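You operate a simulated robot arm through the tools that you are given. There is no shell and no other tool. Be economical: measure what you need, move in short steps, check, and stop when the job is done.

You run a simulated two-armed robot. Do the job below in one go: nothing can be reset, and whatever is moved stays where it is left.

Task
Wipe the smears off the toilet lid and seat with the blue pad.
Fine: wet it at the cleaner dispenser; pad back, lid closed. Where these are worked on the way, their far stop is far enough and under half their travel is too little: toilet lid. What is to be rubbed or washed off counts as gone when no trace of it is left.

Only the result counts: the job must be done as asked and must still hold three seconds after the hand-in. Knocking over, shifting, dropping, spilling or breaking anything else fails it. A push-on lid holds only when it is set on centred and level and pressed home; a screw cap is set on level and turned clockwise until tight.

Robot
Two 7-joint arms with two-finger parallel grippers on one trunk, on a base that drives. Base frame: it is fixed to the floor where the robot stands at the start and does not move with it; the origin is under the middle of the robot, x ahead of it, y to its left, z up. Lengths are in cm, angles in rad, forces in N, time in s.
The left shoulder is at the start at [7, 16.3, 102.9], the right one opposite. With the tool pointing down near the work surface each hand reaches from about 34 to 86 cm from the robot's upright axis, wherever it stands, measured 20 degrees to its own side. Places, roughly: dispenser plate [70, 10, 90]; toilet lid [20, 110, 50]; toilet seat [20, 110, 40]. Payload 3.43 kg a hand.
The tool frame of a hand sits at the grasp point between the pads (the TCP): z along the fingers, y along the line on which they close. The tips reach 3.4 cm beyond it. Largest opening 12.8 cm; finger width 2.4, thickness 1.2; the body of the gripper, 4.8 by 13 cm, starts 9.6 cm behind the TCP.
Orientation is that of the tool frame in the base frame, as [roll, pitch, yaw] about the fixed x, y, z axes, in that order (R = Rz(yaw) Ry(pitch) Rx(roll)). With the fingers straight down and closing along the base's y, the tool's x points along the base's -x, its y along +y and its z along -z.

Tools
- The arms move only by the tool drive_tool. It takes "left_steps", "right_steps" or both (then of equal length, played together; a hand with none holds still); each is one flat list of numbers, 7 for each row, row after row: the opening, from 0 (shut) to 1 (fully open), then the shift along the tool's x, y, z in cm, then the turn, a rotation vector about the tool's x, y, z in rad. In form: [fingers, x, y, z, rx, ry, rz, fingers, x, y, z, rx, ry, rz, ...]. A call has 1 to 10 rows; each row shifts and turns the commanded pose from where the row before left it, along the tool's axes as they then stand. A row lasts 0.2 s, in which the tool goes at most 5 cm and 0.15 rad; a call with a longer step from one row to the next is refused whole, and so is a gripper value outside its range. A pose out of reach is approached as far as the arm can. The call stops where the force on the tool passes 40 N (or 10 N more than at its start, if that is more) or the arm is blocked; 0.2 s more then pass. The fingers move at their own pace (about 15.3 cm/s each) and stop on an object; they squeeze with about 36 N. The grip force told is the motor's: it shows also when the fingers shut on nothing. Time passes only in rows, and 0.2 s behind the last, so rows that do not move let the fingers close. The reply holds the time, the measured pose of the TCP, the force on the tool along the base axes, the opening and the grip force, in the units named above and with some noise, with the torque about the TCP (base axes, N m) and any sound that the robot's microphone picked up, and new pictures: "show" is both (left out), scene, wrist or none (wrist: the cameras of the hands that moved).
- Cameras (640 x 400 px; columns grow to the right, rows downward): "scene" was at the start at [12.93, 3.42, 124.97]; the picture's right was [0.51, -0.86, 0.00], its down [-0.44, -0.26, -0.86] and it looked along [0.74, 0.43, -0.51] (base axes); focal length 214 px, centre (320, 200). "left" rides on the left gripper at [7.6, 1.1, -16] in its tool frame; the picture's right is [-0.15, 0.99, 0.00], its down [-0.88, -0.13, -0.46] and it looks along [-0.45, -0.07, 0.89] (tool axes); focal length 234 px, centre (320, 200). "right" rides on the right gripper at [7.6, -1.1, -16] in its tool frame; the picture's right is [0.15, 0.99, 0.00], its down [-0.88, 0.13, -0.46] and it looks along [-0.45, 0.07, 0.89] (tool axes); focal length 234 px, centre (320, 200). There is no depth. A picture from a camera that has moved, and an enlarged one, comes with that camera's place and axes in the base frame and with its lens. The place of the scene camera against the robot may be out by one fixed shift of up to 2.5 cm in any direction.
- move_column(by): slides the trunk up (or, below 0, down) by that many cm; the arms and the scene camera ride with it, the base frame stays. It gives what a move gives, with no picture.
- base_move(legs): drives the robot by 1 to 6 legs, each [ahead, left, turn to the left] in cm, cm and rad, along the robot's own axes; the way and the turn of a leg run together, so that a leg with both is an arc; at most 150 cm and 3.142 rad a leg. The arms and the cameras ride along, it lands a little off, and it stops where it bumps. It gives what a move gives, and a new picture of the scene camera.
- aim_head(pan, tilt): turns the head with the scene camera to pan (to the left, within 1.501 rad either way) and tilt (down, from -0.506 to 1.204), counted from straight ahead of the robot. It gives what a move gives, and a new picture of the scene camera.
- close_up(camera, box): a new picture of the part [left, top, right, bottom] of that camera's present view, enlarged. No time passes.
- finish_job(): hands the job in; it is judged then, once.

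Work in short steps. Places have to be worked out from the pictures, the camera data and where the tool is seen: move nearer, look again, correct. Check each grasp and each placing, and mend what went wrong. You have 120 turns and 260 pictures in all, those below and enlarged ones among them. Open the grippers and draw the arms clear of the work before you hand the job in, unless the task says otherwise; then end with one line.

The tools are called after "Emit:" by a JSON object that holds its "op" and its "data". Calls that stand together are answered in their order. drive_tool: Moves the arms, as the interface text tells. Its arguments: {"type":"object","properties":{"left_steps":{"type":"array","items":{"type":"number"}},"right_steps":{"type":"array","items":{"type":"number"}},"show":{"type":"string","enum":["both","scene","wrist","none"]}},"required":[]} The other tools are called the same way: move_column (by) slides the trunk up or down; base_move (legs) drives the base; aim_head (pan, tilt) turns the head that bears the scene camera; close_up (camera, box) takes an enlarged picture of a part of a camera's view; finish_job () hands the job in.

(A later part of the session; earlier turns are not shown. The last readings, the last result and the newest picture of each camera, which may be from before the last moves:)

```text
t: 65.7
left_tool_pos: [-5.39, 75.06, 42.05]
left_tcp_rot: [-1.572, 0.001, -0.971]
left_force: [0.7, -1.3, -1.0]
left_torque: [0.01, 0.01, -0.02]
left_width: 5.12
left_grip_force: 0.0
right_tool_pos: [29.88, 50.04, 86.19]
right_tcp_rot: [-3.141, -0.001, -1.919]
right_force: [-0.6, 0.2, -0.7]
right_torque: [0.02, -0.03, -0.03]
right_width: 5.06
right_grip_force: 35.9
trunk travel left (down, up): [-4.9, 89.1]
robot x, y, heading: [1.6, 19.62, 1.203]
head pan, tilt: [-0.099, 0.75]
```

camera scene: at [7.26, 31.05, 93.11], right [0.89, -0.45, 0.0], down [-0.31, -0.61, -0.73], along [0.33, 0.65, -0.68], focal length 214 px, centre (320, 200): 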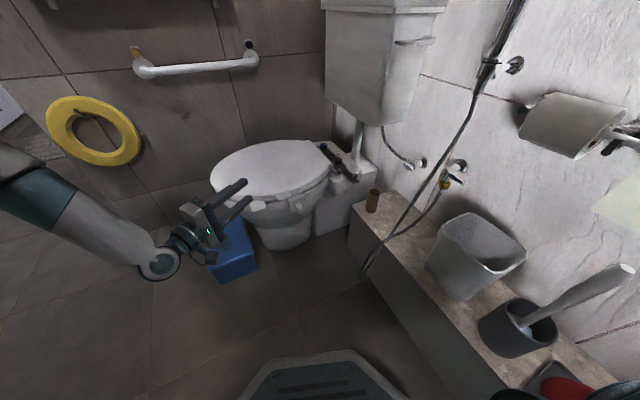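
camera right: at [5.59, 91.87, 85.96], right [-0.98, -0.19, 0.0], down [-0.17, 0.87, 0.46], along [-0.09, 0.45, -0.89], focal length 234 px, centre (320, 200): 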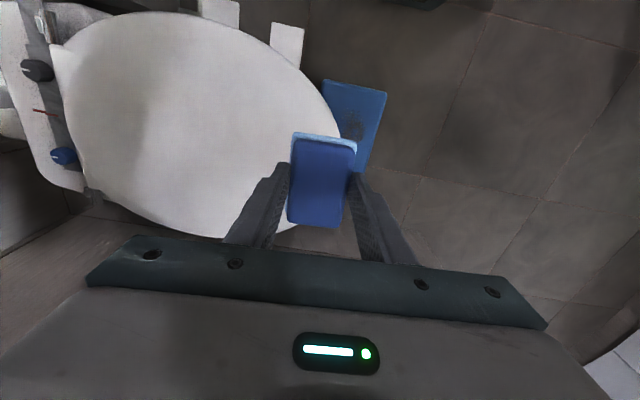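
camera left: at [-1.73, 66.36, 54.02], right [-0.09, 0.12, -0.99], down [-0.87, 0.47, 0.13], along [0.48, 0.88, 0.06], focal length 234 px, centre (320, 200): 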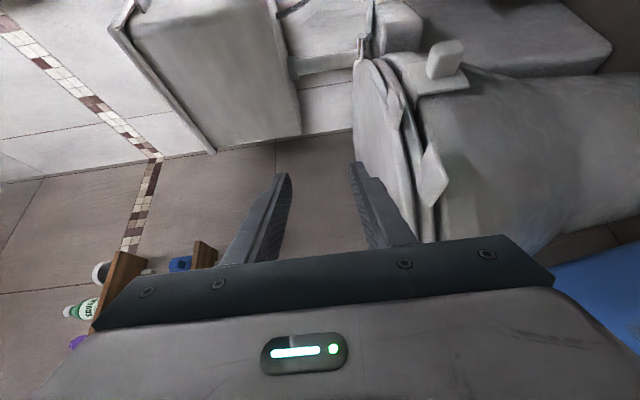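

Now approach: to [9.5, 78.3, 45.8] first, in line with the tab.

Emit:
{"op": "drive_tool", "data": {"left_steps": [0.4, 1.44, -0.94, 3.53, 0, 0, 0, 0.4, 1.44, -0.94, 3.53, 0, 0, 0, 0.4, 1.44, -0.94, 3.53, 0, 0, 0, 0.4, 1.44, -0.94, 3.53, 0, 0, 0], "show": "both"}}

Emit:
{"op": "close_up", "data": {"camera": "left", "box": [240, 0, 500, 200]}}

```text
t: 66.7
left_tool_pos: [9.44, 78.62, 45.62]
left_tcp_rot: [-1.573, 0.003, -0.97]
left_force: [0.2, 0.3, 0.3]
left_torque: [0.0, 0.06, 0.0]
left_width: 5.1
left_grip_force: 0.0
left hand out of reach, approached as far as the arm can: row 1
right_tool_pos: [29.85, 50.0, 86.14]
right_tcp_rot: [3.14, 0.0, -1.919]
right_force: [-0.6, 1.1, 0.2]
right_torque: [0.01, -0.03, 0.02]
right_width: 5.04
right_grip_force: 35.8
trunk travel left (down, up): [-4.9, 89.1]
robot x, y, heading: [1.74, 19.91, 1.206]
head pan, tilt: [-0.099, 0.75]
camera scene: at [7.25, 31.03, 77.1], right [0.89, -0.45, 0.0], down [-0.31, -0.61, -0.73], along [0.33, 0.65, -0.68], focal length 214 px, centre (320, 200)
camera left: at [0.52, 63.49, 44.71], right [-0.08, 0.12, -0.99], down [-0.87, 0.47, 0.13], along [0.48, 0.87, 0.07], focal length 234 px, centre (320, 200)
```

scene: 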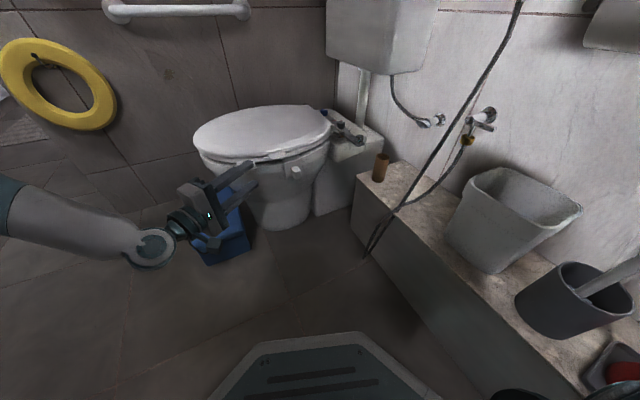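
left: 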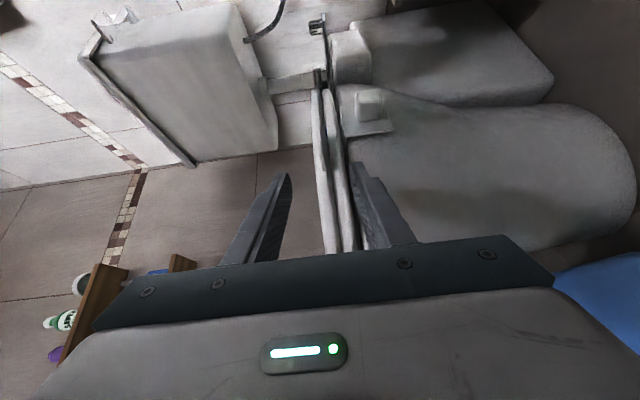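

```text
2.00 times, centred on (370, 100) of left
camera zoom: at [0.52, 63.49, 44.71], right [-0.08, 0.12, -0.99], down [-0.87, 0.47, 0.13], along [0.48, 0.87, 0.07], focal length 468 px, centre (220, 400)
```

zoom: 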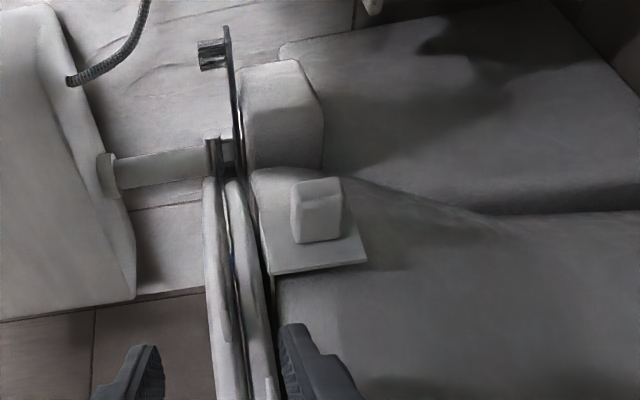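

Edge-on view: lid tab at z≈45.4, TCP at 45.6: aligned. I advance 7 cm and check.

Emit:
{"op": "drive_tool", "data": {"left_steps": [0.4, 0, 0.1, 3, 0, 0, 0, 0.4, 0, 0, 2, 0, 0, 0, 0.4, 0, 0, 2, 0, 0, 0], "show": "none"}}

Emit:
{"op": "close_up", "data": {"camera": "left", "box": [240, 60, 440, 220]}}

Emit:
{"op": "close_up", "data": {"camera": "scene", "box": [190, 110, 330, 250]}}

```text
t: 67.5
left_tool_pos: [15.3, 82.76, 45.52]
left_tcp_rot: [-1.571, 0.0, -0.972]
left_force: [0.3, -0.7, 0.7]
left_torque: [-0.03, -0.02, -0.02]
left_width: 5.12
left_grip_force: 0.1
right_tool_pos: [29.94, 50.06, 86.08]
right_tcp_rot: [3.141, 0.0, -1.917]
right_force: [-0.1, 0.1, 0.0]
right_torque: [0.04, -0.03, 0.0]
right_width: 5.07
right_grip_force: 35.8
trunk travel left (down, up): [-4.9, 89.1]
robot x, y, heading: [1.62, 20.37, 1.206]
head pan, tilt: [-0.099, 0.75]
```

```text
2.50 times, centred on (340, 140) of left
camera zoom: at [6.31, 67.4, 44.53], right [-0.08, 0.12, -0.99], down [-0.87, 0.47, 0.13], along [0.48, 0.87, 0.07], focal length 585 px, centre (270, 350)
```

zoom: 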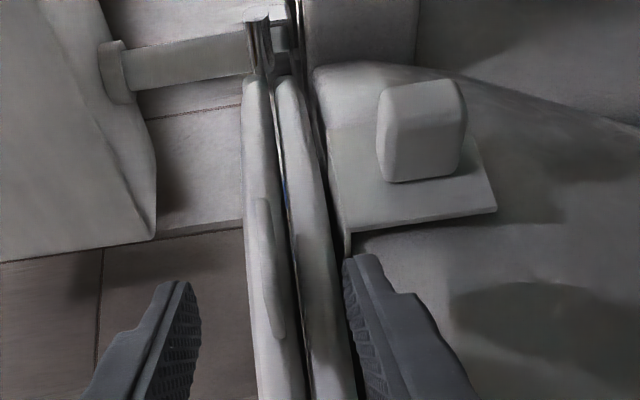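

```text
2.86 times, centred on (260, 180) of scene
camera zoom: at [7.26, 31.04, 77.11], right [0.89, -0.45, 0.0], down [-0.31, -0.61, -0.73], along [0.33, 0.65, -0.68], focal length 613 px, centre (491, 257)
```

zoom: 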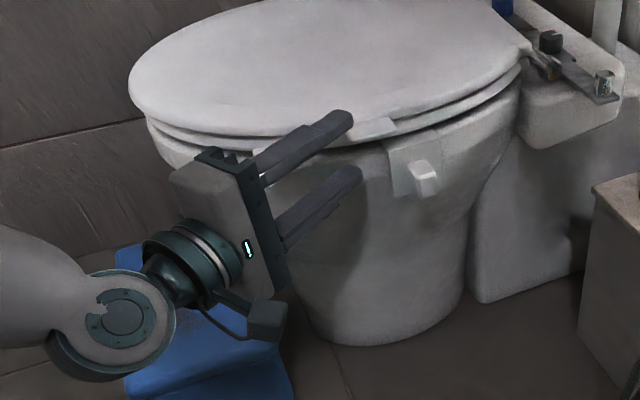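

Tab sits centred between the fingers. I advance 2.2 cm more and close.

Emit:
{"op": "drive_tool", "data": {"left_steps": [0.4, 0, 0, 1.2, 0, 0, 0, 0.4, 0, 0, 1.0, 0, 0, 0, 0.2, 0, 0, 0, 0, 0, 0, 0, 0, 0, 0, 0, 0, 0, 0, 0, 0, 0, 0, 0, 0], "show": "none"}}

Emit:
{"op": "close_up", "data": {"camera": "left", "box": [240, 60, 440, 220]}}

Emit:
{"op": "close_up", "data": {"camera": "scene", "box": [190, 110, 330, 250]}}

```text
t: 68.7
left_tool_pos: [16.88, 83.9, 45.48]
left_tcp_rot: [-1.574, 0.001, -0.972]
left_force: [1.4, 1.1, -1.3]
left_torque: [0.01, -0.25, -0.07]
left_width: 0.58
left_grip_force: 39.5
right_tool_pos: [29.8, 50.02, 86.16]
right_tcp_rot: [-3.142, -0.001, -1.918]
right_force: [-0.2, 0.0, 0.0]
right_torque: [0.0, 0.0, 0.0]
right_width: 5.06
right_grip_force: 35.9
trunk travel left (down, up): [-4.9, 89.1]
robot x, y, heading: [1.69, 20.16, 1.204]
head pan, tilt: [-0.099, 0.75]
```

```text
2.50 times, centred on (340, 140) of left
camera zoom: at [7.97, 68.61, 44.58], right [-0.09, 0.12, -0.99], down [-0.87, 0.47, 0.13], along [0.48, 0.87, 0.06], focal length 585 px, centre (270, 350)
```

zoom: 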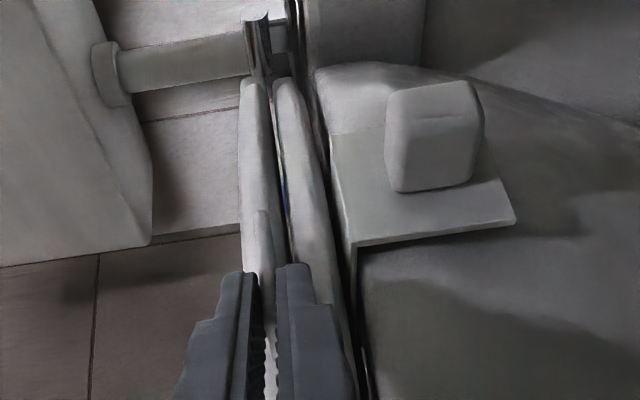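

```text
2.86 times, centred on (260, 180) of scene
camera zoom: at [7.26, 31.06, 77.1], right [0.89, -0.45, 0.0], down [-0.31, -0.61, -0.73], along [0.33, 0.65, -0.68], focal length 613 px, centre (491, 257)
```

zoom: 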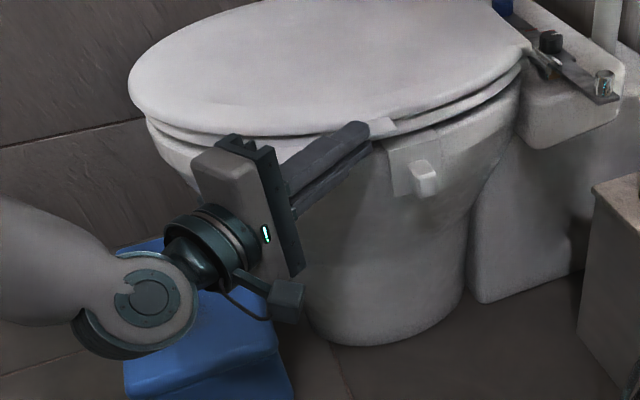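

The tab is pinched (0.58 cm). I lift along an arc about the hinge (x≈44.5, z≈44.5), first 0.5 rad, checking forces.

Emit:
{"op": "drive_tool", "data": {"left_steps": [0, 0.13, -2.75, 0.2, -0.0826, 0, 0.0564, 0, 0.13, -2.75, 0.2, -0.0826, 0, 0.0564, 0, 0.13, -2.75, 0.2, -0.0826, 0, 0.0564], "show": "scene"}}

Emit:
{"op": "close_up", "data": {"camera": "scene", "box": [190, 80, 390, 250]}}

```text
t: 69.5
left_tool_pos: [16.47, 84.72, 52.35]
left_tcp_rot: [-1.819, 0.166, -1.019]
left_force: [27.1, -18.8, -11.4]
left_torque: [-0.93, -0.33, -0.88]
left_width: 0.65
left_grip_force: 40.4
left hand out of reach, approached as far as the arm can: row 3
right_tool_pos: [30.26, 49.74, 86.05]
right_tcp_rot: [3.14, 0.0, -1.923]
right_force: [-0.1, 0.2, -0.1]
right_torque: [-0.01, -0.02, 0.0]
right_width: 5.05
right_grip_force: 36.0
trunk travel left (down, up): [-4.9, 89.1]
robot x, y, heading: [1.78, 20.03, 1.198]
head pan, tilt: [-0.099, 0.75]
camera scene: at [7.54, 30.97, 77.08], right [0.89, -0.45, 0.0], down [-0.31, -0.61, -0.73], along [0.33, 0.65, -0.68], focal length 214 px, centre (320, 200)
```

scene: 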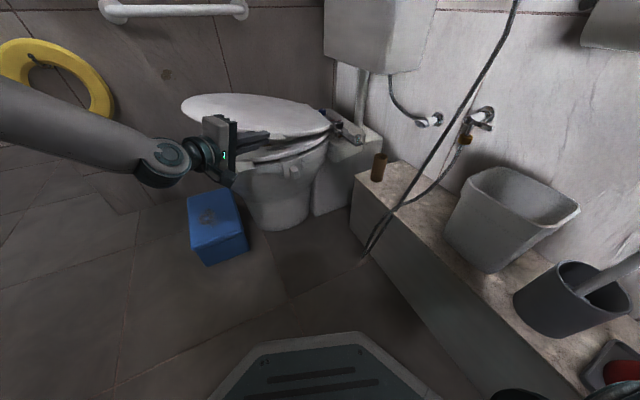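

```text
2.35 times, centred on (290, 165) of scene
camera zoom: at [7.54, 30.97, 77.08], right [0.89, -0.45, 0.0], down [-0.31, -0.61, -0.73], along [0.33, 0.65, -0.68], focal length 505 px, centre (391, 282)
```

zoom: 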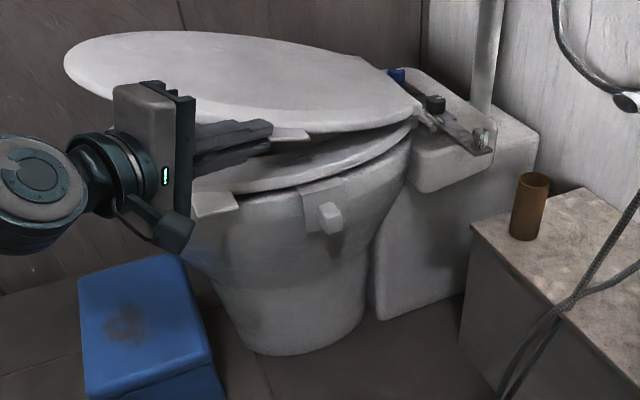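

Lid lifts, but the wrist nears its limit when following the rotation. Better plan: set it down again, then lift with closed fingers underneath (no rotation needed), using trunk and base for the travel. I lower it back.

Emit:
{"op": "drive_tool", "data": {"left_steps": [0, -0.13, 2.5, -0.2, 0.0826, 0, -0.0564, 0, -0.13, 2.5, -0.2, 0.0826, 0, -0.0564, 0, -0.13, 0.5, -0.2, 0.08, 0, -0.056], "show": "none"}}

```text
t: 70.3
left_tool_pos: [13.45, 85.45, 47.43]
left_tcp_rot: [-1.574, 0.002, -0.966]
left_force: [0.4, -0.2, 0.4]
left_torque: [-0.01, 0.04, -0.03]
left_width: 0.0
left_grip_force: 33.4
right_tool_pos: [29.76, 50.06, 86.11]
right_tcp_rot: [3.141, 0.002, -1.917]
right_force: [-0.8, -0.2, -0.7]
right_torque: [-0.01, 0.02, -0.01]
right_width: 5.06
right_grip_force: 35.7
trunk travel left (down, up): [-4.9, 89.1]
robot x, y, heading: [1.35, 20.0, 1.206]
head pan, tilt: [-0.099, 0.75]
```

The tab slipped out (width 0). Look at the state.

Emit:
{"op": "close_up", "data": {"camera": "scene", "box": [190, 80, 390, 250]}}

Emit:
{"op": "close_up", "data": {"camera": "left", "box": [240, 60, 440, 220]}}

```text
2.35 times, centred on (290, 165) of scene
camera zoom: at [7.19, 31.08, 77.12], right [0.89, -0.45, 0.0], down [-0.3, -0.61, -0.73], along [0.33, 0.65, -0.68], focal length 505 px, centre (391, 282)
```

zoom: 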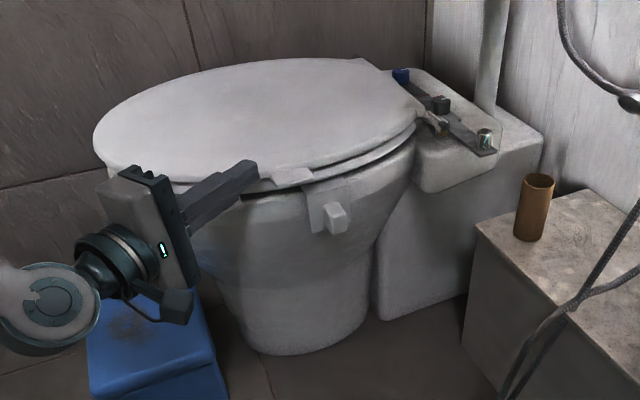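

```text
2.50 times, centred on (340, 140) of left
camera zoom: at [4.65, 70.02, 46.44], right [-0.09, 0.12, -0.99], down [-0.88, 0.47, 0.13], along [0.48, 0.88, 0.07], focal length 585 px, centre (270, 350)
```

zoom: 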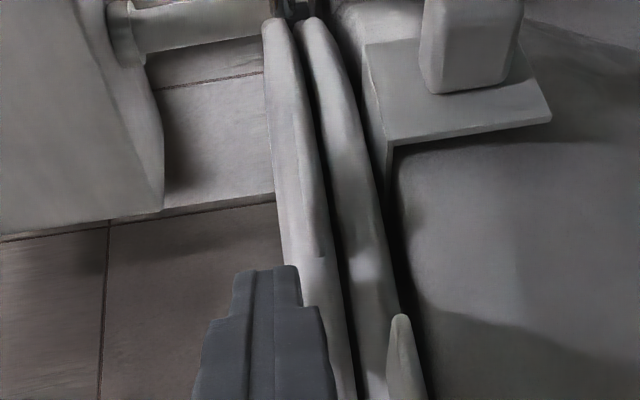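

Lid is closed again. I retreat, drop to z≈43.5 with closed fingers, and slide forward under the lid tab.

Emit:
{"op": "drive_tool", "data": {"left_steps": [0, 0.5, 0, -4, 0, 0, 0, 0, 0.5, 0, -4, 0, 0, 0, 0, 1.3, 2, 0.6, 0, 0, 0, 0, 1.2, 1.9, 0.5, 0, 0, 0, 0, 0, 0, 2, 0, 0, 0], "show": "none"}}

Emit:
{"op": "close_up", "data": {"camera": "left", "box": [240, 40, 440, 200]}}

```text
t: 71.5
left_tool_pos: [11.61, 79.51, 43.49]
left_tcp_rot: [-1.573, 0.002, -0.97]
left_force: [-0.4, -0.7, 0.1]
left_torque: [-0.01, -0.03, 0.01]
left_width: 0.02
left_grip_force: 32.8
right_tool_pos: [29.74, 49.93, 86.07]
right_tcp_rot: [-3.141, 0.0, -1.919]
right_force: [0.6, 0.1, 0.0]
right_torque: [-0.02, -0.01, -0.03]
right_width: 5.08
right_grip_force: 36.2
trunk travel left (down, up): [-4.9, 89.1]
robot x, y, heading: [1.78, 20.1, 1.204]
head pan, tilt: [-0.099, 0.75]
```

```text
2.50 times, centred on (340, 120) of left
camera zoom: at [2.67, 64.15, 42.46], right [-0.09, 0.12, -0.99], down [-0.87, 0.47, 0.13], along [0.48, 0.88, 0.06], focal length 585 px, centre (270, 400)
```

zoom: 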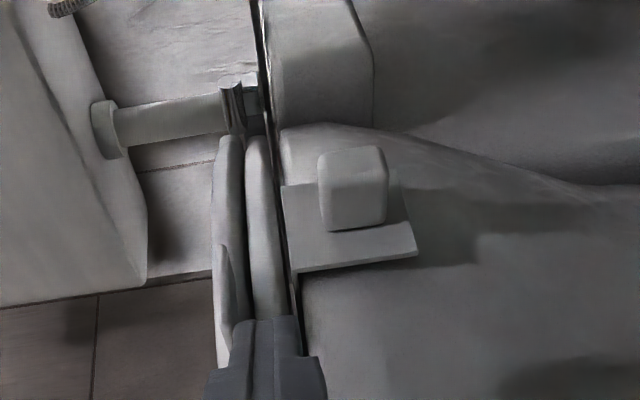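

Finger tops are just below the tab's level. I advance 6 cm under it and raise 3 cm to test.

Emit:
{"op": "drive_tool", "data": {"left_steps": [0, 0, 0, 3, 0, 0, 0, 0, 0, 0, 3, 0, 0, 0, 0, 0, -1.5, 0, 0, 0, 0, 0, 0, -2, 0, 0, 0, 0], "show": "none"}}

Emit:
{"op": "close_up", "data": {"camera": "scene", "box": [190, 80, 390, 250]}}

Emit:
{"op": "close_up", "data": {"camera": "left", "box": [240, 40, 440, 200]}}

```text
t: 72.6
left_tool_pos: [15.61, 82.77, 47.7]
left_tcp_rot: [-1.576, 0.0, -0.973]
left_force: [-8.8, -8.4, -6.4]
left_torque: [-0.06, 0.08, -0.05]
left_width: 0.0
left_grip_force: 33.0
left hand out of reach, approached as far as the arm can: row 2
right_tool_pos: [29.68, 50.01, 86.18]
right_tcp_rot: [3.142, 0.001, -1.917]
right_force: [-0.3, 0.5, -0.8]
right_torque: [-0.02, 0.0, -0.01]
right_width: 5.05
right_grip_force: 35.7
trunk travel left (down, up): [-4.9, 89.1]
robot x, y, heading: [1.96, 20.45, 1.211]
head pan, tilt: [-0.099, 0.75]
stopped in row 4 (left hand): the force on the tool passed its limit at 41 N (the readings are from after the stop); the commanded pose is now the measured one
```

```text
2.35 times, centred on (290, 165) of scene
camera zoom: at [7.17, 31.0, 77.09], right [0.89, -0.45, 0.0], down [-0.3, -0.61, -0.73], along [0.33, 0.65, -0.68], focal length 505 px, centre (391, 282)
```

zoom: 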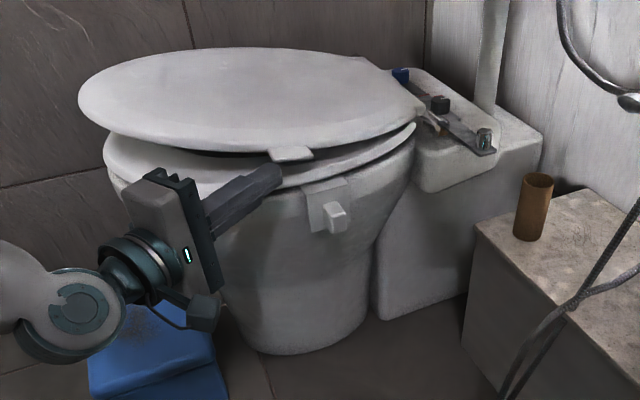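

```text
2.50 times, centred on (340, 120) of left
camera zoom: at [6.6, 67.51, 46.86], right [-0.09, 0.12, -0.99], down [-0.87, 0.47, 0.13], along [0.48, 0.87, 0.06], focal length 585 px, centre (270, 400)
```

zoom: 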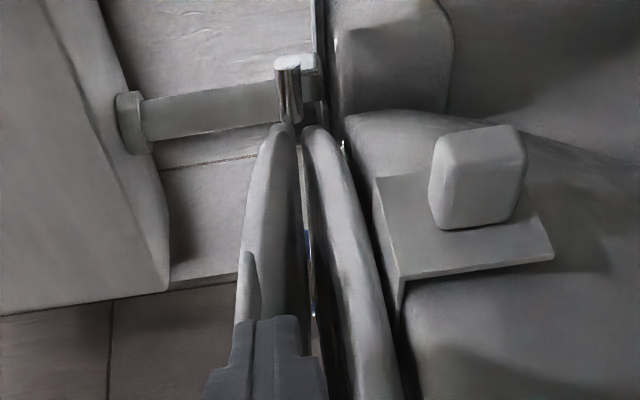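

The lid rests on the fingers, raised ~3 cm, seat staying down. I raise the trunk 5 cm to lift further, then shift the base to bring the fingers deeper under the lid.

Emit:
{"op": "move_column", "data": {"by": 5}}

Emit:
{"op": "base_move", "data": {"legs": [[4.9, -4.5, 0]]}}

Emit:
{"op": "close_up", "data": {"camera": "scene", "box": [190, 60, 390, 240]}}

```text
t: 73.6
left_tool_pos: [15.76, 82.93, 52.97]
left_tcp_rot: [-1.572, 0.003, -0.975]
left_force: [0.4, 0.0, 0.0]
left_torque: [0.03, -0.04, -0.01]
left_width: 0.0
left_grip_force: 33.1
right_tool_pos: [29.81, 49.94, 91.2]
right_tcp_rot: [3.141, -0.001, -1.919]
right_force: [-0.1, 0.0, -0.8]
right_torque: [-0.01, 0.03, 0.0]
right_width: 5.07
right_grip_force: 35.7
trunk travel left (down, up): [-9.9, 84.1]
robot x, y, heading: [1.68, 20.22, 1.206]
head pan, tilt: [-0.099, 0.75]
```

```text
t: 74.6
left_tool_pos: [21.66, 85.87, 52.97]
left_tcp_rot: [-1.573, 0.002, -0.975]
left_force: [0.3, 0.6, -0.8]
left_torque: [-0.01, -0.02, -0.01]
left_width: 0.0
left_grip_force: 33.0
right_tool_pos: [35.73, 53.02, 91.08]
right_tcp_rot: [-3.141, -0.001, -1.918]
right_force: [0.4, 0.1, -0.4]
right_torque: [-0.02, 0.02, -0.01]
right_width: 5.06
right_grip_force: 36.7
trunk travel left (down, up): [-9.9, 84.1]
robot x, y, heading: [7.49, 22.79, 1.209]
head pan, tilt: [-0.099, 0.75]
camera scene: at [13.21, 33.92, 82.1], right [0.89, -0.45, 0.0], down [-0.31, -0.61, -0.73], along [0.33, 0.65, -0.68], focal length 214 px, centre (320, 200)
```

scene: 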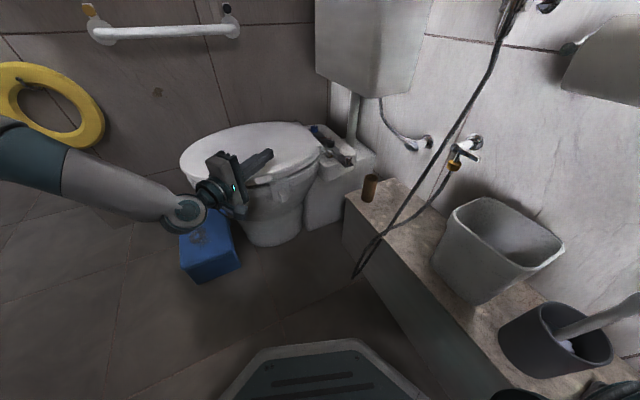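

```text
2.22 times, centred on (290, 150) of scene
camera zoom: at [13.21, 33.92, 82.1], right [0.89, -0.45, 0.0], down [-0.31, -0.61, -0.73], along [0.33, 0.65, -0.68], focal length 477 px, centre (387, 311)
```

zoom: 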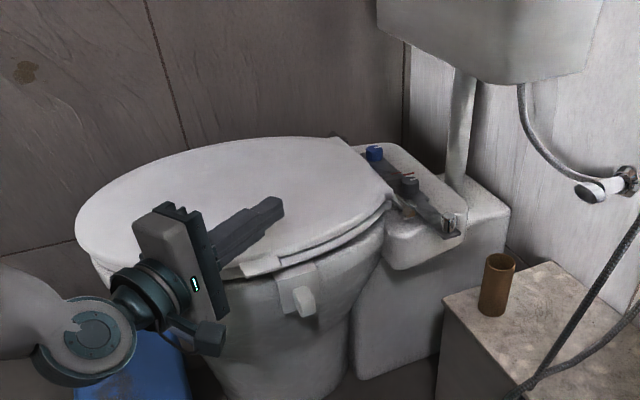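

The lid slipped off and closed; fingers weren't deep enough due to reach. The base is now better placed, so I retry with a deeper insertion.

Emit:
{"op": "drive_tool", "data": {"left_steps": [0, 0, 0, -4.8, 0, 0, 0, 0, 0, 0, -4.8, 0, 0, 0, 0, -0.85, 0, -3.7, 0, 0, 0, 0, 0, 4, 0, 0, 0, 0, 0, 0, 4, 0, 0, 0, 0, 0, 0, 1.5, 0, 0, 0, 0], "show": "none"}}

Emit:
{"op": "close_up", "data": {"camera": "left", "box": [240, 40, 440, 200]}}

```text
t: 76.0
left_tool_pos: [9.82, 81.14, 43.4]
left_tcp_rot: [-1.575, 0.002, -0.973]
left_force: [0.3, 0.1, -0.8]
left_torque: [0.0, 0.01, -0.02]
left_width: 0.0
left_grip_force: 32.9
left hand out of reach, approached as far as the arm can: row 2, 3, 6
right_tool_pos: [35.58, 53.03, 91.22]
right_tcp_rot: [-3.139, 0.0, -1.918]
right_force: [-0.6, -0.7, -1.0]
right_torque: [0.0, -0.03, -0.02]
right_width: 5.07
right_grip_force: 35.9
trunk travel left (down, up): [-9.9, 84.1]
robot x, y, heading: [7.49, 23.18, 1.206]
head pan, tilt: [-0.099, 0.75]
```

```text
2.50 times, centred on (340, 120) of left
camera zoom: at [0.95, 65.84, 42.56], right [-0.09, 0.12, -0.99], down [-0.87, 0.47, 0.13], along [0.48, 0.87, 0.06], focal length 585 px, centre (270, 400)
```

zoom: 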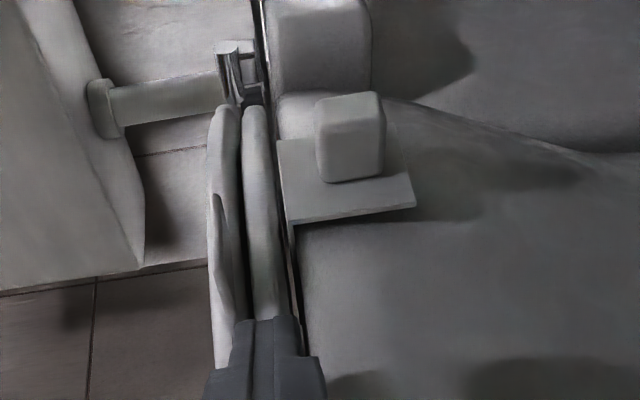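

I back the base 6 cm to regain room, then line up and slide under the tab.

Emit:
{"op": "base_move", "data": {"legs": [[-6, 0, 0]]}}

Emit:
{"op": "drive_tool", "data": {"left_steps": [0, -0.7, 0.1, 2, 0, 0, 0], "show": "none"}}

```text
t: 76.9
left_tool_pos: [7.95, 75.44, 43.62]
left_tcp_rot: [-1.574, 0.002, -0.975]
left_force: [-0.1, -0.3, 0.2]
left_torque: [-0.04, -0.02, -0.01]
left_width: 0.01
left_grip_force: 33.4
right_tool_pos: [33.57, 47.36, 91.08]
right_tcp_rot: [3.14, 0.002, -1.918]
right_force: [1.0, -0.4, -0.4]
right_torque: [0.01, -0.01, -0.01]
right_width: 5.08
right_grip_force: 36.5
trunk travel left (down, up): [-9.9, 84.1]
robot x, y, heading: [5.54, 17.21, 1.204]
head pan, tilt: [-0.099, 0.75]
camera scene: at [11.05, 28.31, 82.12], right [0.89, -0.45, 0.0], down [-0.3, -0.61, -0.73], along [0.33, 0.65, -0.68], focal length 214 px, centre (320, 200)
```

scene: 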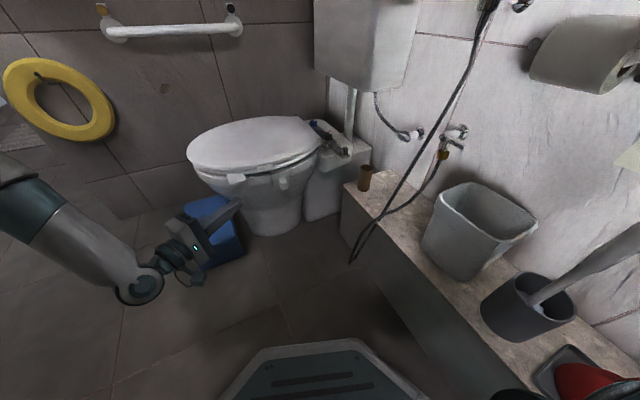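

```text
t: 77.3
left_tool_pos: [9.2, 77.15, 43.47]
left_tcp_rot: [-1.575, 0.001, -0.975]
left_force: [-0.5, -0.7, 0.6]
left_torque: [0.0, -0.02, -0.02]
left_width: 0.0
left_grip_force: 32.9
right_tool_pos: [33.54, 47.35, 91.12]
right_tcp_rot: [3.141, 0.0, -1.919]
right_force: [-0.1, -0.4, -0.5]
right_torque: [0.0, 0.02, 0.01]
right_width: 5.05
right_grip_force: 36.3
trunk travel left (down, up): [-9.9, 84.1]
robot x, y, heading: [5.45, 17.17, 1.206]
head pan, tilt: [-0.099, 0.75]
```

Reachable now. I yaw the tool slightly more toward +y and advance under the tab.

Emit:
{"op": "drive_tool", "data": {"left_steps": [0, 0, 0, 0, 0, -0.15, 0, 0, 0.45, 0, 2.6, 0, 0, 0, 0, 0, 0, 3, 0, 0, 0, 0, 0, 0, 3, 0, 0, 0, 0, 0, 0, 2.8, 0, 0, 0], "show": "none"}}

Emit:
{"op": "close_up", "data": {"camera": "left", "box": [240, 40, 440, 200]}}

Emit:
{"op": "close_up", "data": {"camera": "scene", "box": [180, 80, 360, 240]}}

```text
t: 78.5
left_tool_pos: [15.38, 85.95, 47.23]
left_tcp_rot: [-1.575, 0.002, -0.824]
left_force: [0.6, -0.6, -0.8]
left_torque: [-0.01, -0.01, 0.0]
left_width: 0.02
left_grip_force: 32.2
left hand out of reach, approached as far as the arm can: row 1, 2, 3, 4, 5
right_tool_pos: [33.5, 47.35, 91.14]
right_tcp_rot: [3.141, -0.001, -1.916]
right_force: [-0.2, -0.4, 0.6]
right_torque: [-0.01, 0.02, 0.01]
right_width: 5.04
right_grip_force: 36.0
trunk travel left (down, up): [-9.9, 84.1]
robot x, y, heading: [5.25, 17.43, 1.206]
head pan, tilt: [-0.099, 0.75]
```

```text
2.50 times, centred on (340, 120) of left
camera zoom: at [8.78, 69.4, 46.48], right [-0.1, 0.1, -0.99], down [-0.93, 0.34, 0.13], along [0.35, 0.94, 0.06], focal length 585 px, centre (270, 400)
```

zoom: 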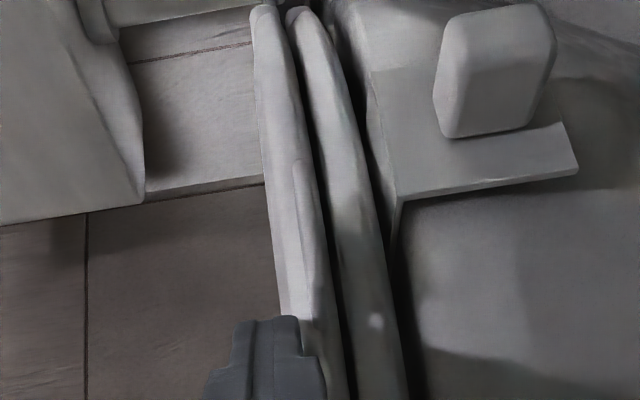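

```text
2.50 times, centred on (270, 160) of scene
camera zoom: at [11.05, 28.34, 82.1], right [0.89, -0.45, 0.0], down [-0.3, -0.61, -0.73], along [0.33, 0.65, -0.68], focal length 536 px, centre (445, 300)
```

zoom: 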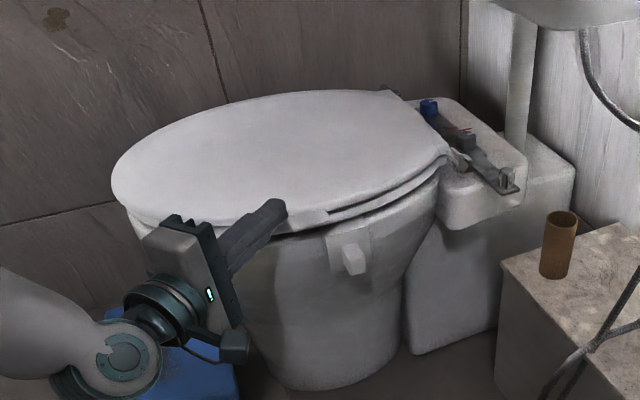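

The wrist limit bites again at low height; I undo the yaw, retreat and lower the trunk 9 cm to ease it.

Emit:
{"op": "drive_tool", "data": {"left_steps": [0, 0, 0, -3, 0, 0.15, 0, 0, 0.5, 0, -4, 0, 0, 0, 0, 0.5, 0, -3, 0, 0, 0], "show": "none"}}

Emit:
{"op": "move_column", "data": {"by": -9}}

```text
t: 79.3
left_tool_pos: [8.0, 79.09, 47.43]
left_tcp_rot: [-1.576, 0.001, -0.977]
left_force: [0.4, 0.3, 0.2]
left_torque: [0.02, 0.0, 0.0]
left_width: 0.0
left_grip_force: 33.1
right_tool_pos: [33.59, 47.23, 91.16]
right_tcp_rot: [3.141, 0.0, -1.919]
right_force: [0.5, 1.4, -0.5]
right_torque: [-0.02, 0.02, 0.02]
right_width: 5.06
right_grip_force: 36.2
trunk travel left (down, up): [-9.9, 84.1]
robot x, y, heading: [5.62, 17.36, 1.21]
head pan, tilt: [-0.099, 0.75]
```

```text
t: 80.6
left_tool_pos: [7.9, 79.13, 38.48]
left_tcp_rot: [-1.577, 0.002, -0.974]
left_force: [-1.2, 0.0, 0.5]
left_torque: [0.03, 0.04, 0.0]
left_width: 0.0
left_grip_force: 32.9
right_tool_pos: [33.63, 47.32, 82.27]
right_tcp_rot: [3.14, 0.0, -1.917]
right_force: [0.1, -0.2, 0.3]
right_torque: [-0.03, 0.01, 0.02]
right_width: 5.04
right_grip_force: 36.1
trunk travel left (down, up): [-0.9, 93.1]
robot x, y, heading: [5.61, 16.73, 1.21]
head pan, tilt: [-0.099, 0.75]
```

Emit:
{"op": "drive_tool", "data": {"left_steps": [0, 0.9, -2.5, 0, 0, -0.075, 0, 0, 0.8, -2.4, 0, 0, -0.075, 0, 0, 0, 0, 3, 0, 0, 0, 0, 0, 0, 2, 0, 0, 0], "show": "none"}}

Emit:
{"op": "close_up", "data": {"camera": "left", "box": [240, 40, 440, 200]}}

```text
t: 81.6
left_tool_pos: [12.79, 81.31, 43.2]
left_tcp_rot: [-1.576, 0.001, -0.825]
left_force: [-0.3, -0.3, -0.9]
left_torque: [0.01, -0.03, 0.01]
left_width: 0.01
left_grip_force: 33.6
right_tool_pos: [33.6, 47.34, 82.17]
right_tcp_rot: [-3.141, -0.001, -1.915]
right_force: [0.4, -0.3, 0.1]
right_torque: [-0.01, -0.01, 0.0]
right_width: 5.05
right_grip_force: 35.8
trunk travel left (down, up): [-0.9, 93.1]
robot x, y, heading: [5.7, 17.2, 1.208]
head pan, tilt: [-0.099, 0.75]
```

```text
2.50 times, centred on (340, 120) of left
camera zoom: at [6.16, 64.78, 42.34], right [-0.1, 0.11, -0.99], down [-0.93, 0.34, 0.13], along [0.35, 0.94, 0.06], focal length 585 px, centre (270, 400)
```

zoom: 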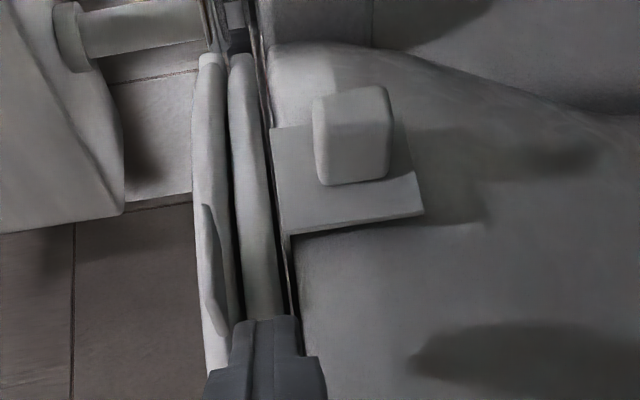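

Reach is fine now. I slide the tip under the tab (5.8 cm), then raise.

Emit:
{"op": "drive_tool", "data": {"left_steps": [0, 0.5, 0, 2.9, 0, 0, 0, 0, 0.5, 0, 2.5, 0, 0, 0, 0, 0, -1, 0, 0, 0, 0, 0, 0, -1, 0, 0, 0, 0, 0, 0, -1, 0, 0, 0, 0], "show": "none"}}

Emit:
{"op": "close_up", "data": {"camera": "scene", "box": [180, 40, 360, 200]}}

Emit:
{"op": "close_up", "data": {"camera": "left", "box": [240, 40, 440, 200]}}

```text
t: 82.8
left_tool_pos: [17.42, 84.07, 46.34]
left_tcp_rot: [-1.58, 0.001, -0.826]
left_force: [5.4, 1.8, -7.8]
left_torque: [-0.12, 0.3, -0.06]
left_width: 0.02
left_grip_force: 32.6
right_tool_pos: [33.79, 47.39, 82.16]
right_tcp_rot: [3.139, -0.001, -1.92]
right_force: [-0.4, 0.0, -0.5]
right_torque: [-0.01, 0.01, 0.0]
right_width: 5.05
right_grip_force: 36.0
trunk travel left (down, up): [-0.9, 93.1]
robot x, y, heading: [5.68, 17.25, 1.201]
head pan, tilt: [-0.099, 0.75]
```

```text
2.50 times, centred on (270, 120) of scene
camera zoom: at [11.1, 28.39, 73.09], right [0.89, -0.45, 0.0], down [-0.31, -0.61, -0.73], along [0.33, 0.65, -0.68], focal length 536 px, centre (445, 400)
```

zoom: 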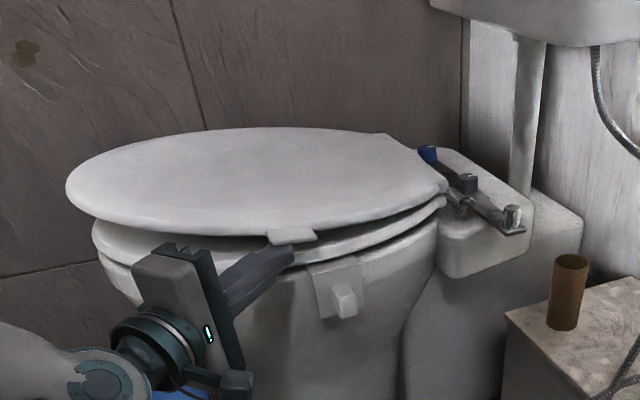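

```text
2.50 times, centred on (340, 120) of left
camera zoom: at [10.77, 67.66, 45.36], right [-0.1, 0.1, -0.99], down [-0.93, 0.34, 0.13], along [0.35, 0.94, 0.06], focal length 585 px, centre (270, 400)
```

zoom: 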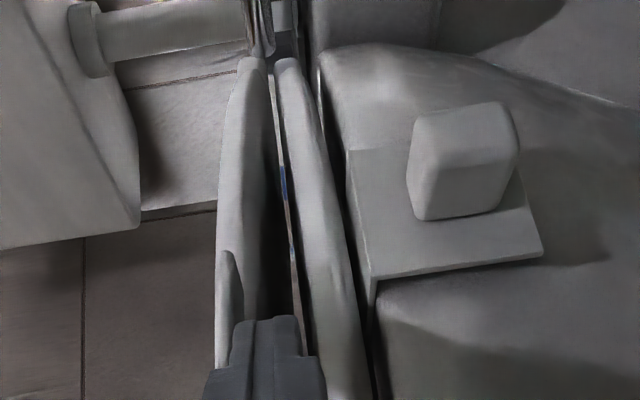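

Lid rests on the fingers again, stable. Raise 1.5 cm, insert 4 cm deeper under the lid itself, then raise more.

Emit:
{"op": "drive_tool", "data": {"left_steps": [0, 0, -1.5, 0, 0, 0, 0, 0, -0.5, -0.2, 2, 0, 0, 0, 0, -0.5, -0.3, 2, 0, 0, 0, 0, 0, -1.5, 1, 0, 0, 0, 0, 0, -2, 1, 0, 0, 0, 0, 0, -2, 0, 0, 0, 0], "show": "none"}}

Emit:
{"op": "close_up", "data": {"camera": "scene", "box": [180, 20, 360, 180]}}

Emit:
{"op": "close_up", "data": {"camera": "left", "box": [160, 0, 480, 240]}}

```text
t: 83.4
left_tool_pos: [17.78, 84.79, 47.51]
left_tcp_rot: [-1.579, -0.001, -0.823]
left_force: [-5.1, -6.9, -6.8]
left_torque: [-0.12, 0.13, -0.01]
left_width: 0.0
left_grip_force: 33.3
right_tool_pos: [33.49, 47.32, 82.08]
right_tcp_rot: [3.142, 0.0, -1.914]
right_force: [0.4, 0.3, -0.3]
right_torque: [-0.01, 0.01, 0.03]
right_width: 5.06
right_grip_force: 36.8
trunk travel left (down, up): [-0.9, 93.1]
robot x, y, heading: [5.56, 17.72, 1.209]
head pan, tilt: [-0.099, 0.75]
stopped in row 2 (left hand): the force on the tool passed its limit at 66 N (the readings are from after the stop); the commanded pose is now the measured one
```

```text
2.50 times, centred on (270, 100) of scene
camera zoom: at [10.98, 28.33, 73.1], right [0.9, -0.44, 0.0], down [-0.3, -0.61, -0.73], along [0.33, 0.65, -0.68], focal length 536 px, centre (445, 450)
```

zoom: 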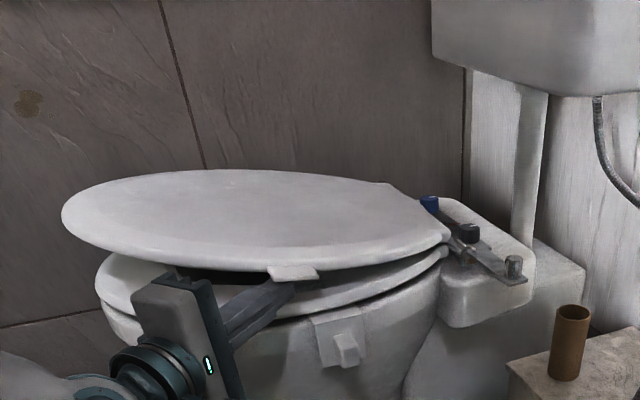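

```text
1.67 times, centred on (320, 120) of left
camera zoom: at [11.05, 68.41, 46.75], right [-0.11, 0.1, -0.99], down [-0.93, 0.34, 0.13], along [0.35, 0.94, 0.06], focal length 390 px, centre (320, 333)
```

zoom: 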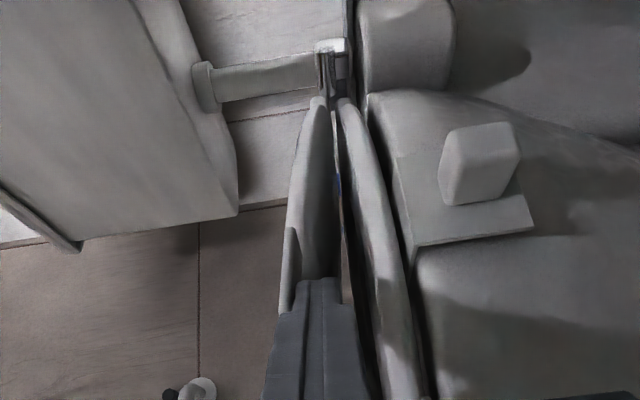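

The tip nudged the lid's rim; I'll just lift along the arc instead.

Emit:
{"op": "drive_tool", "data": {"left_steps": [0, 0.1, -2, 0.3, 0, 0, 0, 0, 0.1, -2, 0.5, 0, 0, 0, 0, 0.1, -2.2, 0.7, 0, 0, 0, 0, 0.1, -2.2, 0.7, 0, 0, 0], "show": "none"}}

Emit:
{"op": "close_up", "data": {"camera": "scene", "box": [160, 0, 360, 180]}}

Emit:
{"op": "close_up", "data": {"camera": "left", "box": [160, 0, 480, 240]}}

```text
t: 84.4
left_tool_pos: [19.38, 86.17, 56.0]
left_tcp_rot: [-1.57, 0.002, -0.833]
left_force: [0.6, -12.9, -7.2]
left_torque: [0.03, 0.2, -0.43]
left_width: 0.0
left_grip_force: 33.1
left hand out of reach, approached as far as the arm can: row 4
right_tool_pos: [33.55, 47.45, 82.05]
right_tcp_rot: [-3.14, 0.0, -1.916]
right_force: [0.0, 0.4, 0.3]
right_torque: [-0.01, 0.01, -0.02]
right_width: 5.08
right_grip_force: 35.8
trunk travel left (down, up): [-0.9, 93.1]
robot x, y, heading: [5.58, 17.51, 1.21]
head pan, tilt: [-0.099, 0.75]
```

```text
2.22 times, centred on (260, 90) of scene
camera zoom: at [11.03, 28.32, 73.1], right [0.9, -0.45, 0.0], down [-0.3, -0.61, -0.73], along [0.33, 0.65, -0.68], focal length 477 px, centre (453, 444)
```

zoom: 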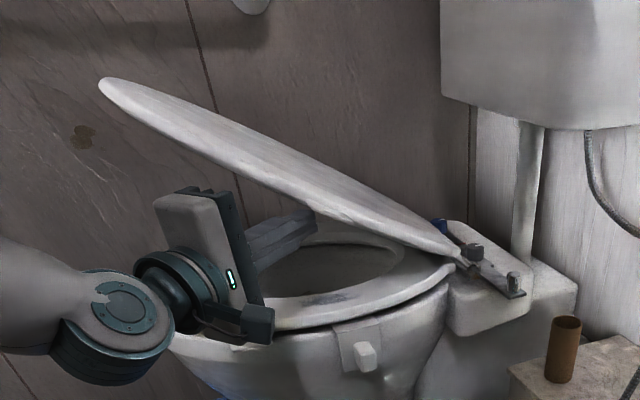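

```text
1.67 times, centred on (320, 120) of left
camera zoom: at [12.7, 69.87, 55.05], right [-0.1, 0.11, -0.99], down [-0.93, 0.34, 0.13], along [0.35, 0.93, 0.07], focal length 390 px, centre (320, 333)
```

zoom: 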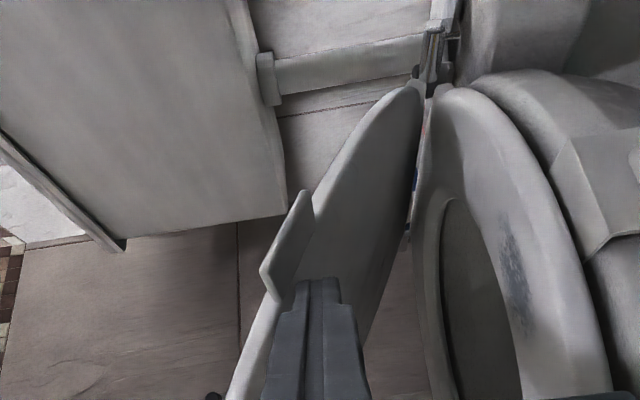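

The lid is half-way up and a smear shows on the near side of the seat ring. The arm is at its limit, so I continue with trunk up 6 cm and base drift (+3, +1.5).

Emit:
{"op": "move_column", "data": {"by": 6}}

Emit:
{"op": "base_move", "data": {"legs": [[2.5, -2.2, 0]]}}

Emit:
{"op": "close_up", "data": {"camera": "left", "box": [160, 0, 480, 240]}}

```text
t: 85.4
left_tool_pos: [19.24, 86.37, 61.99]
left_tcp_rot: [-1.57, 0.001, -0.828]
left_force: [-4.1, -3.3, -3.4]
left_torque: [-0.01, 0.04, -0.02]
left_width: 0.0
left_grip_force: 32.8
right_tool_pos: [33.47, 47.37, 88.17]
right_tcp_rot: [3.142, -0.001, -1.916]
right_force: [-0.4, -0.1, 0.1]
right_torque: [-0.01, 0.01, -0.03]
right_width: 5.09
right_grip_force: 36.0
trunk travel left (down, up): [-6.9, 87.1]
robot x, y, heading: [5.66, 17.13, 1.21]
head pan, tilt: [-0.099, 0.75]
```

```text
t: 86.2
left_tool_pos: [22.34, 88.0, 61.91]
left_tcp_rot: [-1.571, -0.001, -0.829]
left_force: [-0.9, 1.3, -3.9]
left_torque: [-0.09, 0.14, 0.08]
left_width: 0.03
left_grip_force: 33.4
right_tool_pos: [36.45, 49.0, 88.05]
right_tcp_rot: [-3.141, 0.0, -1.914]
right_force: [-0.3, 0.1, -0.4]
right_torque: [-0.01, 0.0, 0.01]
right_width: 5.07
right_grip_force: 36.0
trunk travel left (down, up): [-6.9, 87.1]
robot x, y, heading: [8.28, 18.82, 1.21]
head pan, tilt: [-0.099, 0.75]
camera scene: at [13.97, 29.92, 79.1], right [0.9, -0.44, 0.0], down [-0.3, -0.61, -0.73], along [0.33, 0.65, -0.68], focal length 214 px, centre (320, 200)
```

scene: 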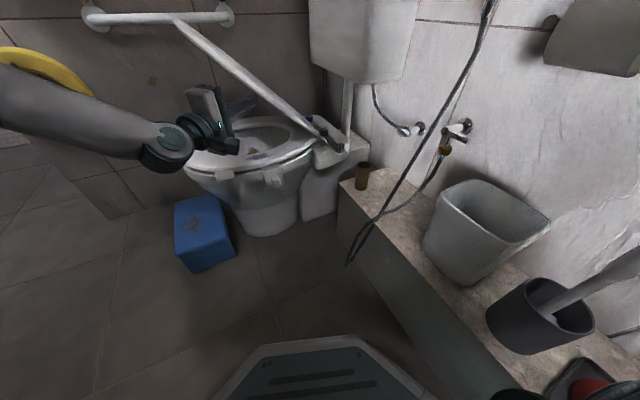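

```text
1.67 times, centred on (320, 120) of left
camera zoom: at [15.6, 71.49, 60.96], right [-0.1, 0.11, -0.99], down [-0.93, 0.34, 0.13], along [0.35, 0.93, 0.07], focal length 390 px, centre (320, 333)
```

zoom: 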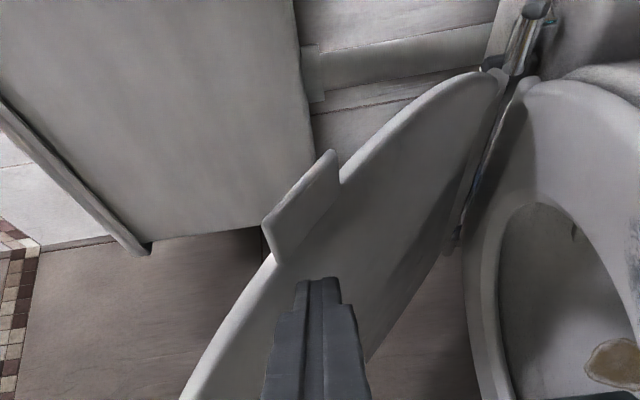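

Lid at ~45°, fingers well under it. Trunk up 10 more, then push toward +x with the arm.

Emit:
{"op": "move_column", "data": {"by": 10}}

Emit:
{"op": "drive_tool", "data": {"left_steps": [0, 2, 0, 2.2, 0, 0, 0, 0, 2, 0, 2.2, 0, 0, 0, 0, 2, 0, 2.2, 0, 0, 0], "show": "both"}}

```text
t: 87.5
left_tool_pos: [22.22, 87.85, 72.07]
left_tcp_rot: [-1.569, 0.002, -0.83]
left_force: [-3.1, -3.8, 0.6]
left_torque: [0.06, -0.05, 0.02]
left_width: 0.0
left_grip_force: 32.8
right_tool_pos: [36.57, 48.89, 98.16]
right_tcp_rot: [-3.141, 0.001, -1.914]
right_force: [0.5, -1.1, -0.7]
right_torque: [-0.03, 0.01, -0.02]
right_width: 5.09
right_grip_force: 36.2
trunk travel left (down, up): [-16.9, 77.1]
robot x, y, heading: [8.56, 18.69, 1.209]
head pan, tilt: [-0.099, 0.75]
```

```text
t: 88.0
left_tool_pos: [24.06, 88.19, 72.01]
left_tcp_rot: [-1.541, 0.006, -0.844]
left_force: [-10.3, -17.1, 13.9]
left_torque: [0.46, -0.43, -0.24]
left_width: 0.0
left_grip_force: 32.8
left hand out of reach, approached as far as the arm can: row 1, 2
right_tool_pos: [36.33, 48.75, 98.25]
right_tcp_rot: [-3.142, 0.002, -1.913]
right_force: [0.2, 0.3, -0.3]
right_torque: [0.01, 0.0, 0.04]
right_width: 5.04
right_grip_force: 35.8
trunk travel left (down, up): [-16.9, 77.1]
robot x, y, heading: [8.37, 18.68, 1.212]
head pan, tilt: [-0.099, 0.75]
stopped in row 2 (left hand): the force on the tool passed its limit at 60 N (the readings are from after the stop); the commanded pose is now the measured one
camera scene: at [13.79, 29.59, 89.15], right [0.9, -0.44, 0.0], down [-0.3, -0.61, -0.73], along [0.32, 0.66, -0.68], focal length 214 px, centre (320, 200)
camera left: at [17.14, 71.92, 70.58], right [-0.08, 0.13, -0.99], down [-0.93, 0.35, 0.12], along [0.36, 0.93, 0.1], focal length 234 px, centre (320, 200)
```

scene: 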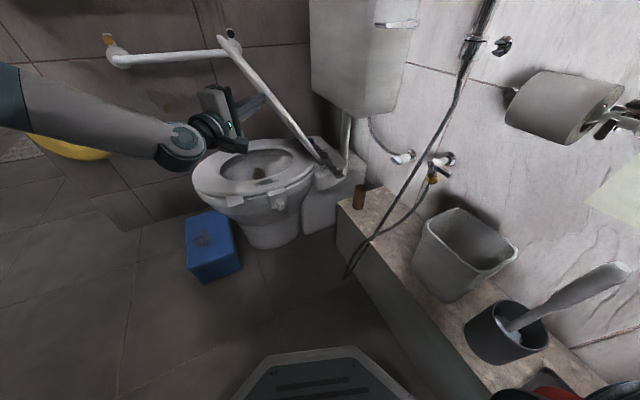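
left: 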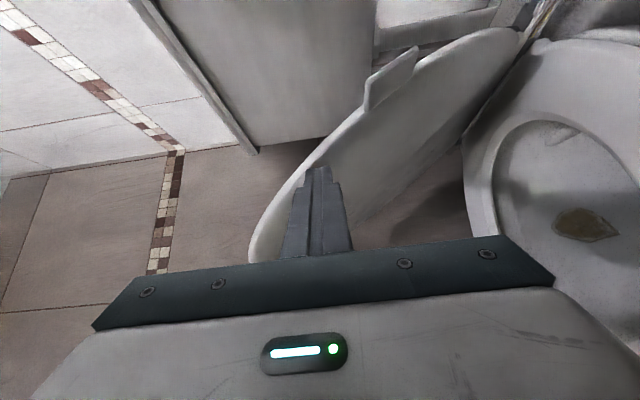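

Lid at ~60°. The arm is at its side limit, so I swing the base clockwise a little, which carries the fingers toward +x.

Emit:
{"op": "base_move", "data": {"legs": [[2, 0, -0.12]]}}

Emit:
{"op": "close_up", "data": {"camera": "left", "box": [160, 0, 480, 240]}}

```text
t: 89.0
left_tool_pos: [33.25, 88.02, 71.61]
left_tcp_rot: [-1.552, 0.003, -0.96]
left_force: [-1.8, 1.1, -1.1]
left_torque: [0.02, 0.03, 0.01]
left_width: 0.01
left_grip_force: 33.4
right_tool_pos: [40.62, 47.21, 98.14]
right_tcp_rot: [3.141, 0.0, -2.033]
right_force: [0.0, 0.1, -0.8]
right_torque: [-0.02, 0.03, 0.01]
right_width: 5.05
right_grip_force: 36.3
trunk travel left (down, up): [-16.9, 77.1]
robot x, y, heading: [9.14, 20.63, 1.09]
head pan, tilt: [-0.099, 0.75]
camera scene: at [16.13, 30.94, 89.1], right [0.84, -0.55, 0.0], down [-0.37, -0.57, -0.73], along [0.4, 0.61, -0.68], focal length 214 px, centre (320, 200)
```

scene: 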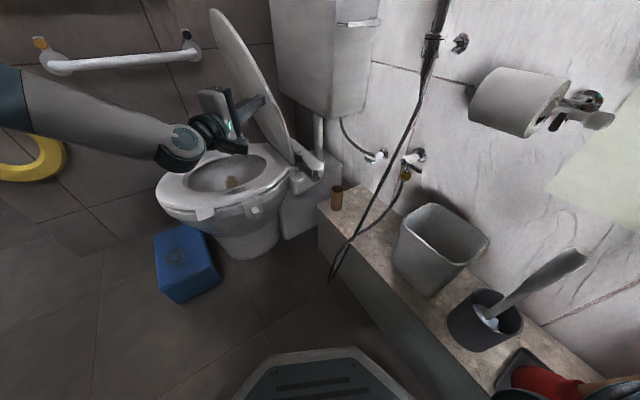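

```text
1.67 times, centred on (320, 120) of left
camera zoom: at [24.32, 72.62, 70.17], right [-0.07, 0.13, -0.99], down [-0.88, 0.46, 0.12], along [0.47, 0.88, 0.09], focal length 390 px, centre (320, 333)
```

zoom: 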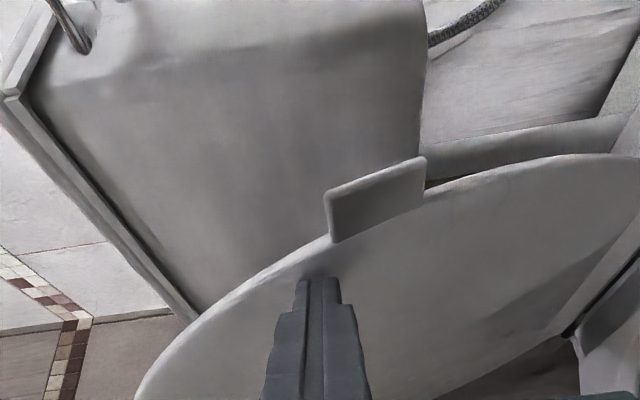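

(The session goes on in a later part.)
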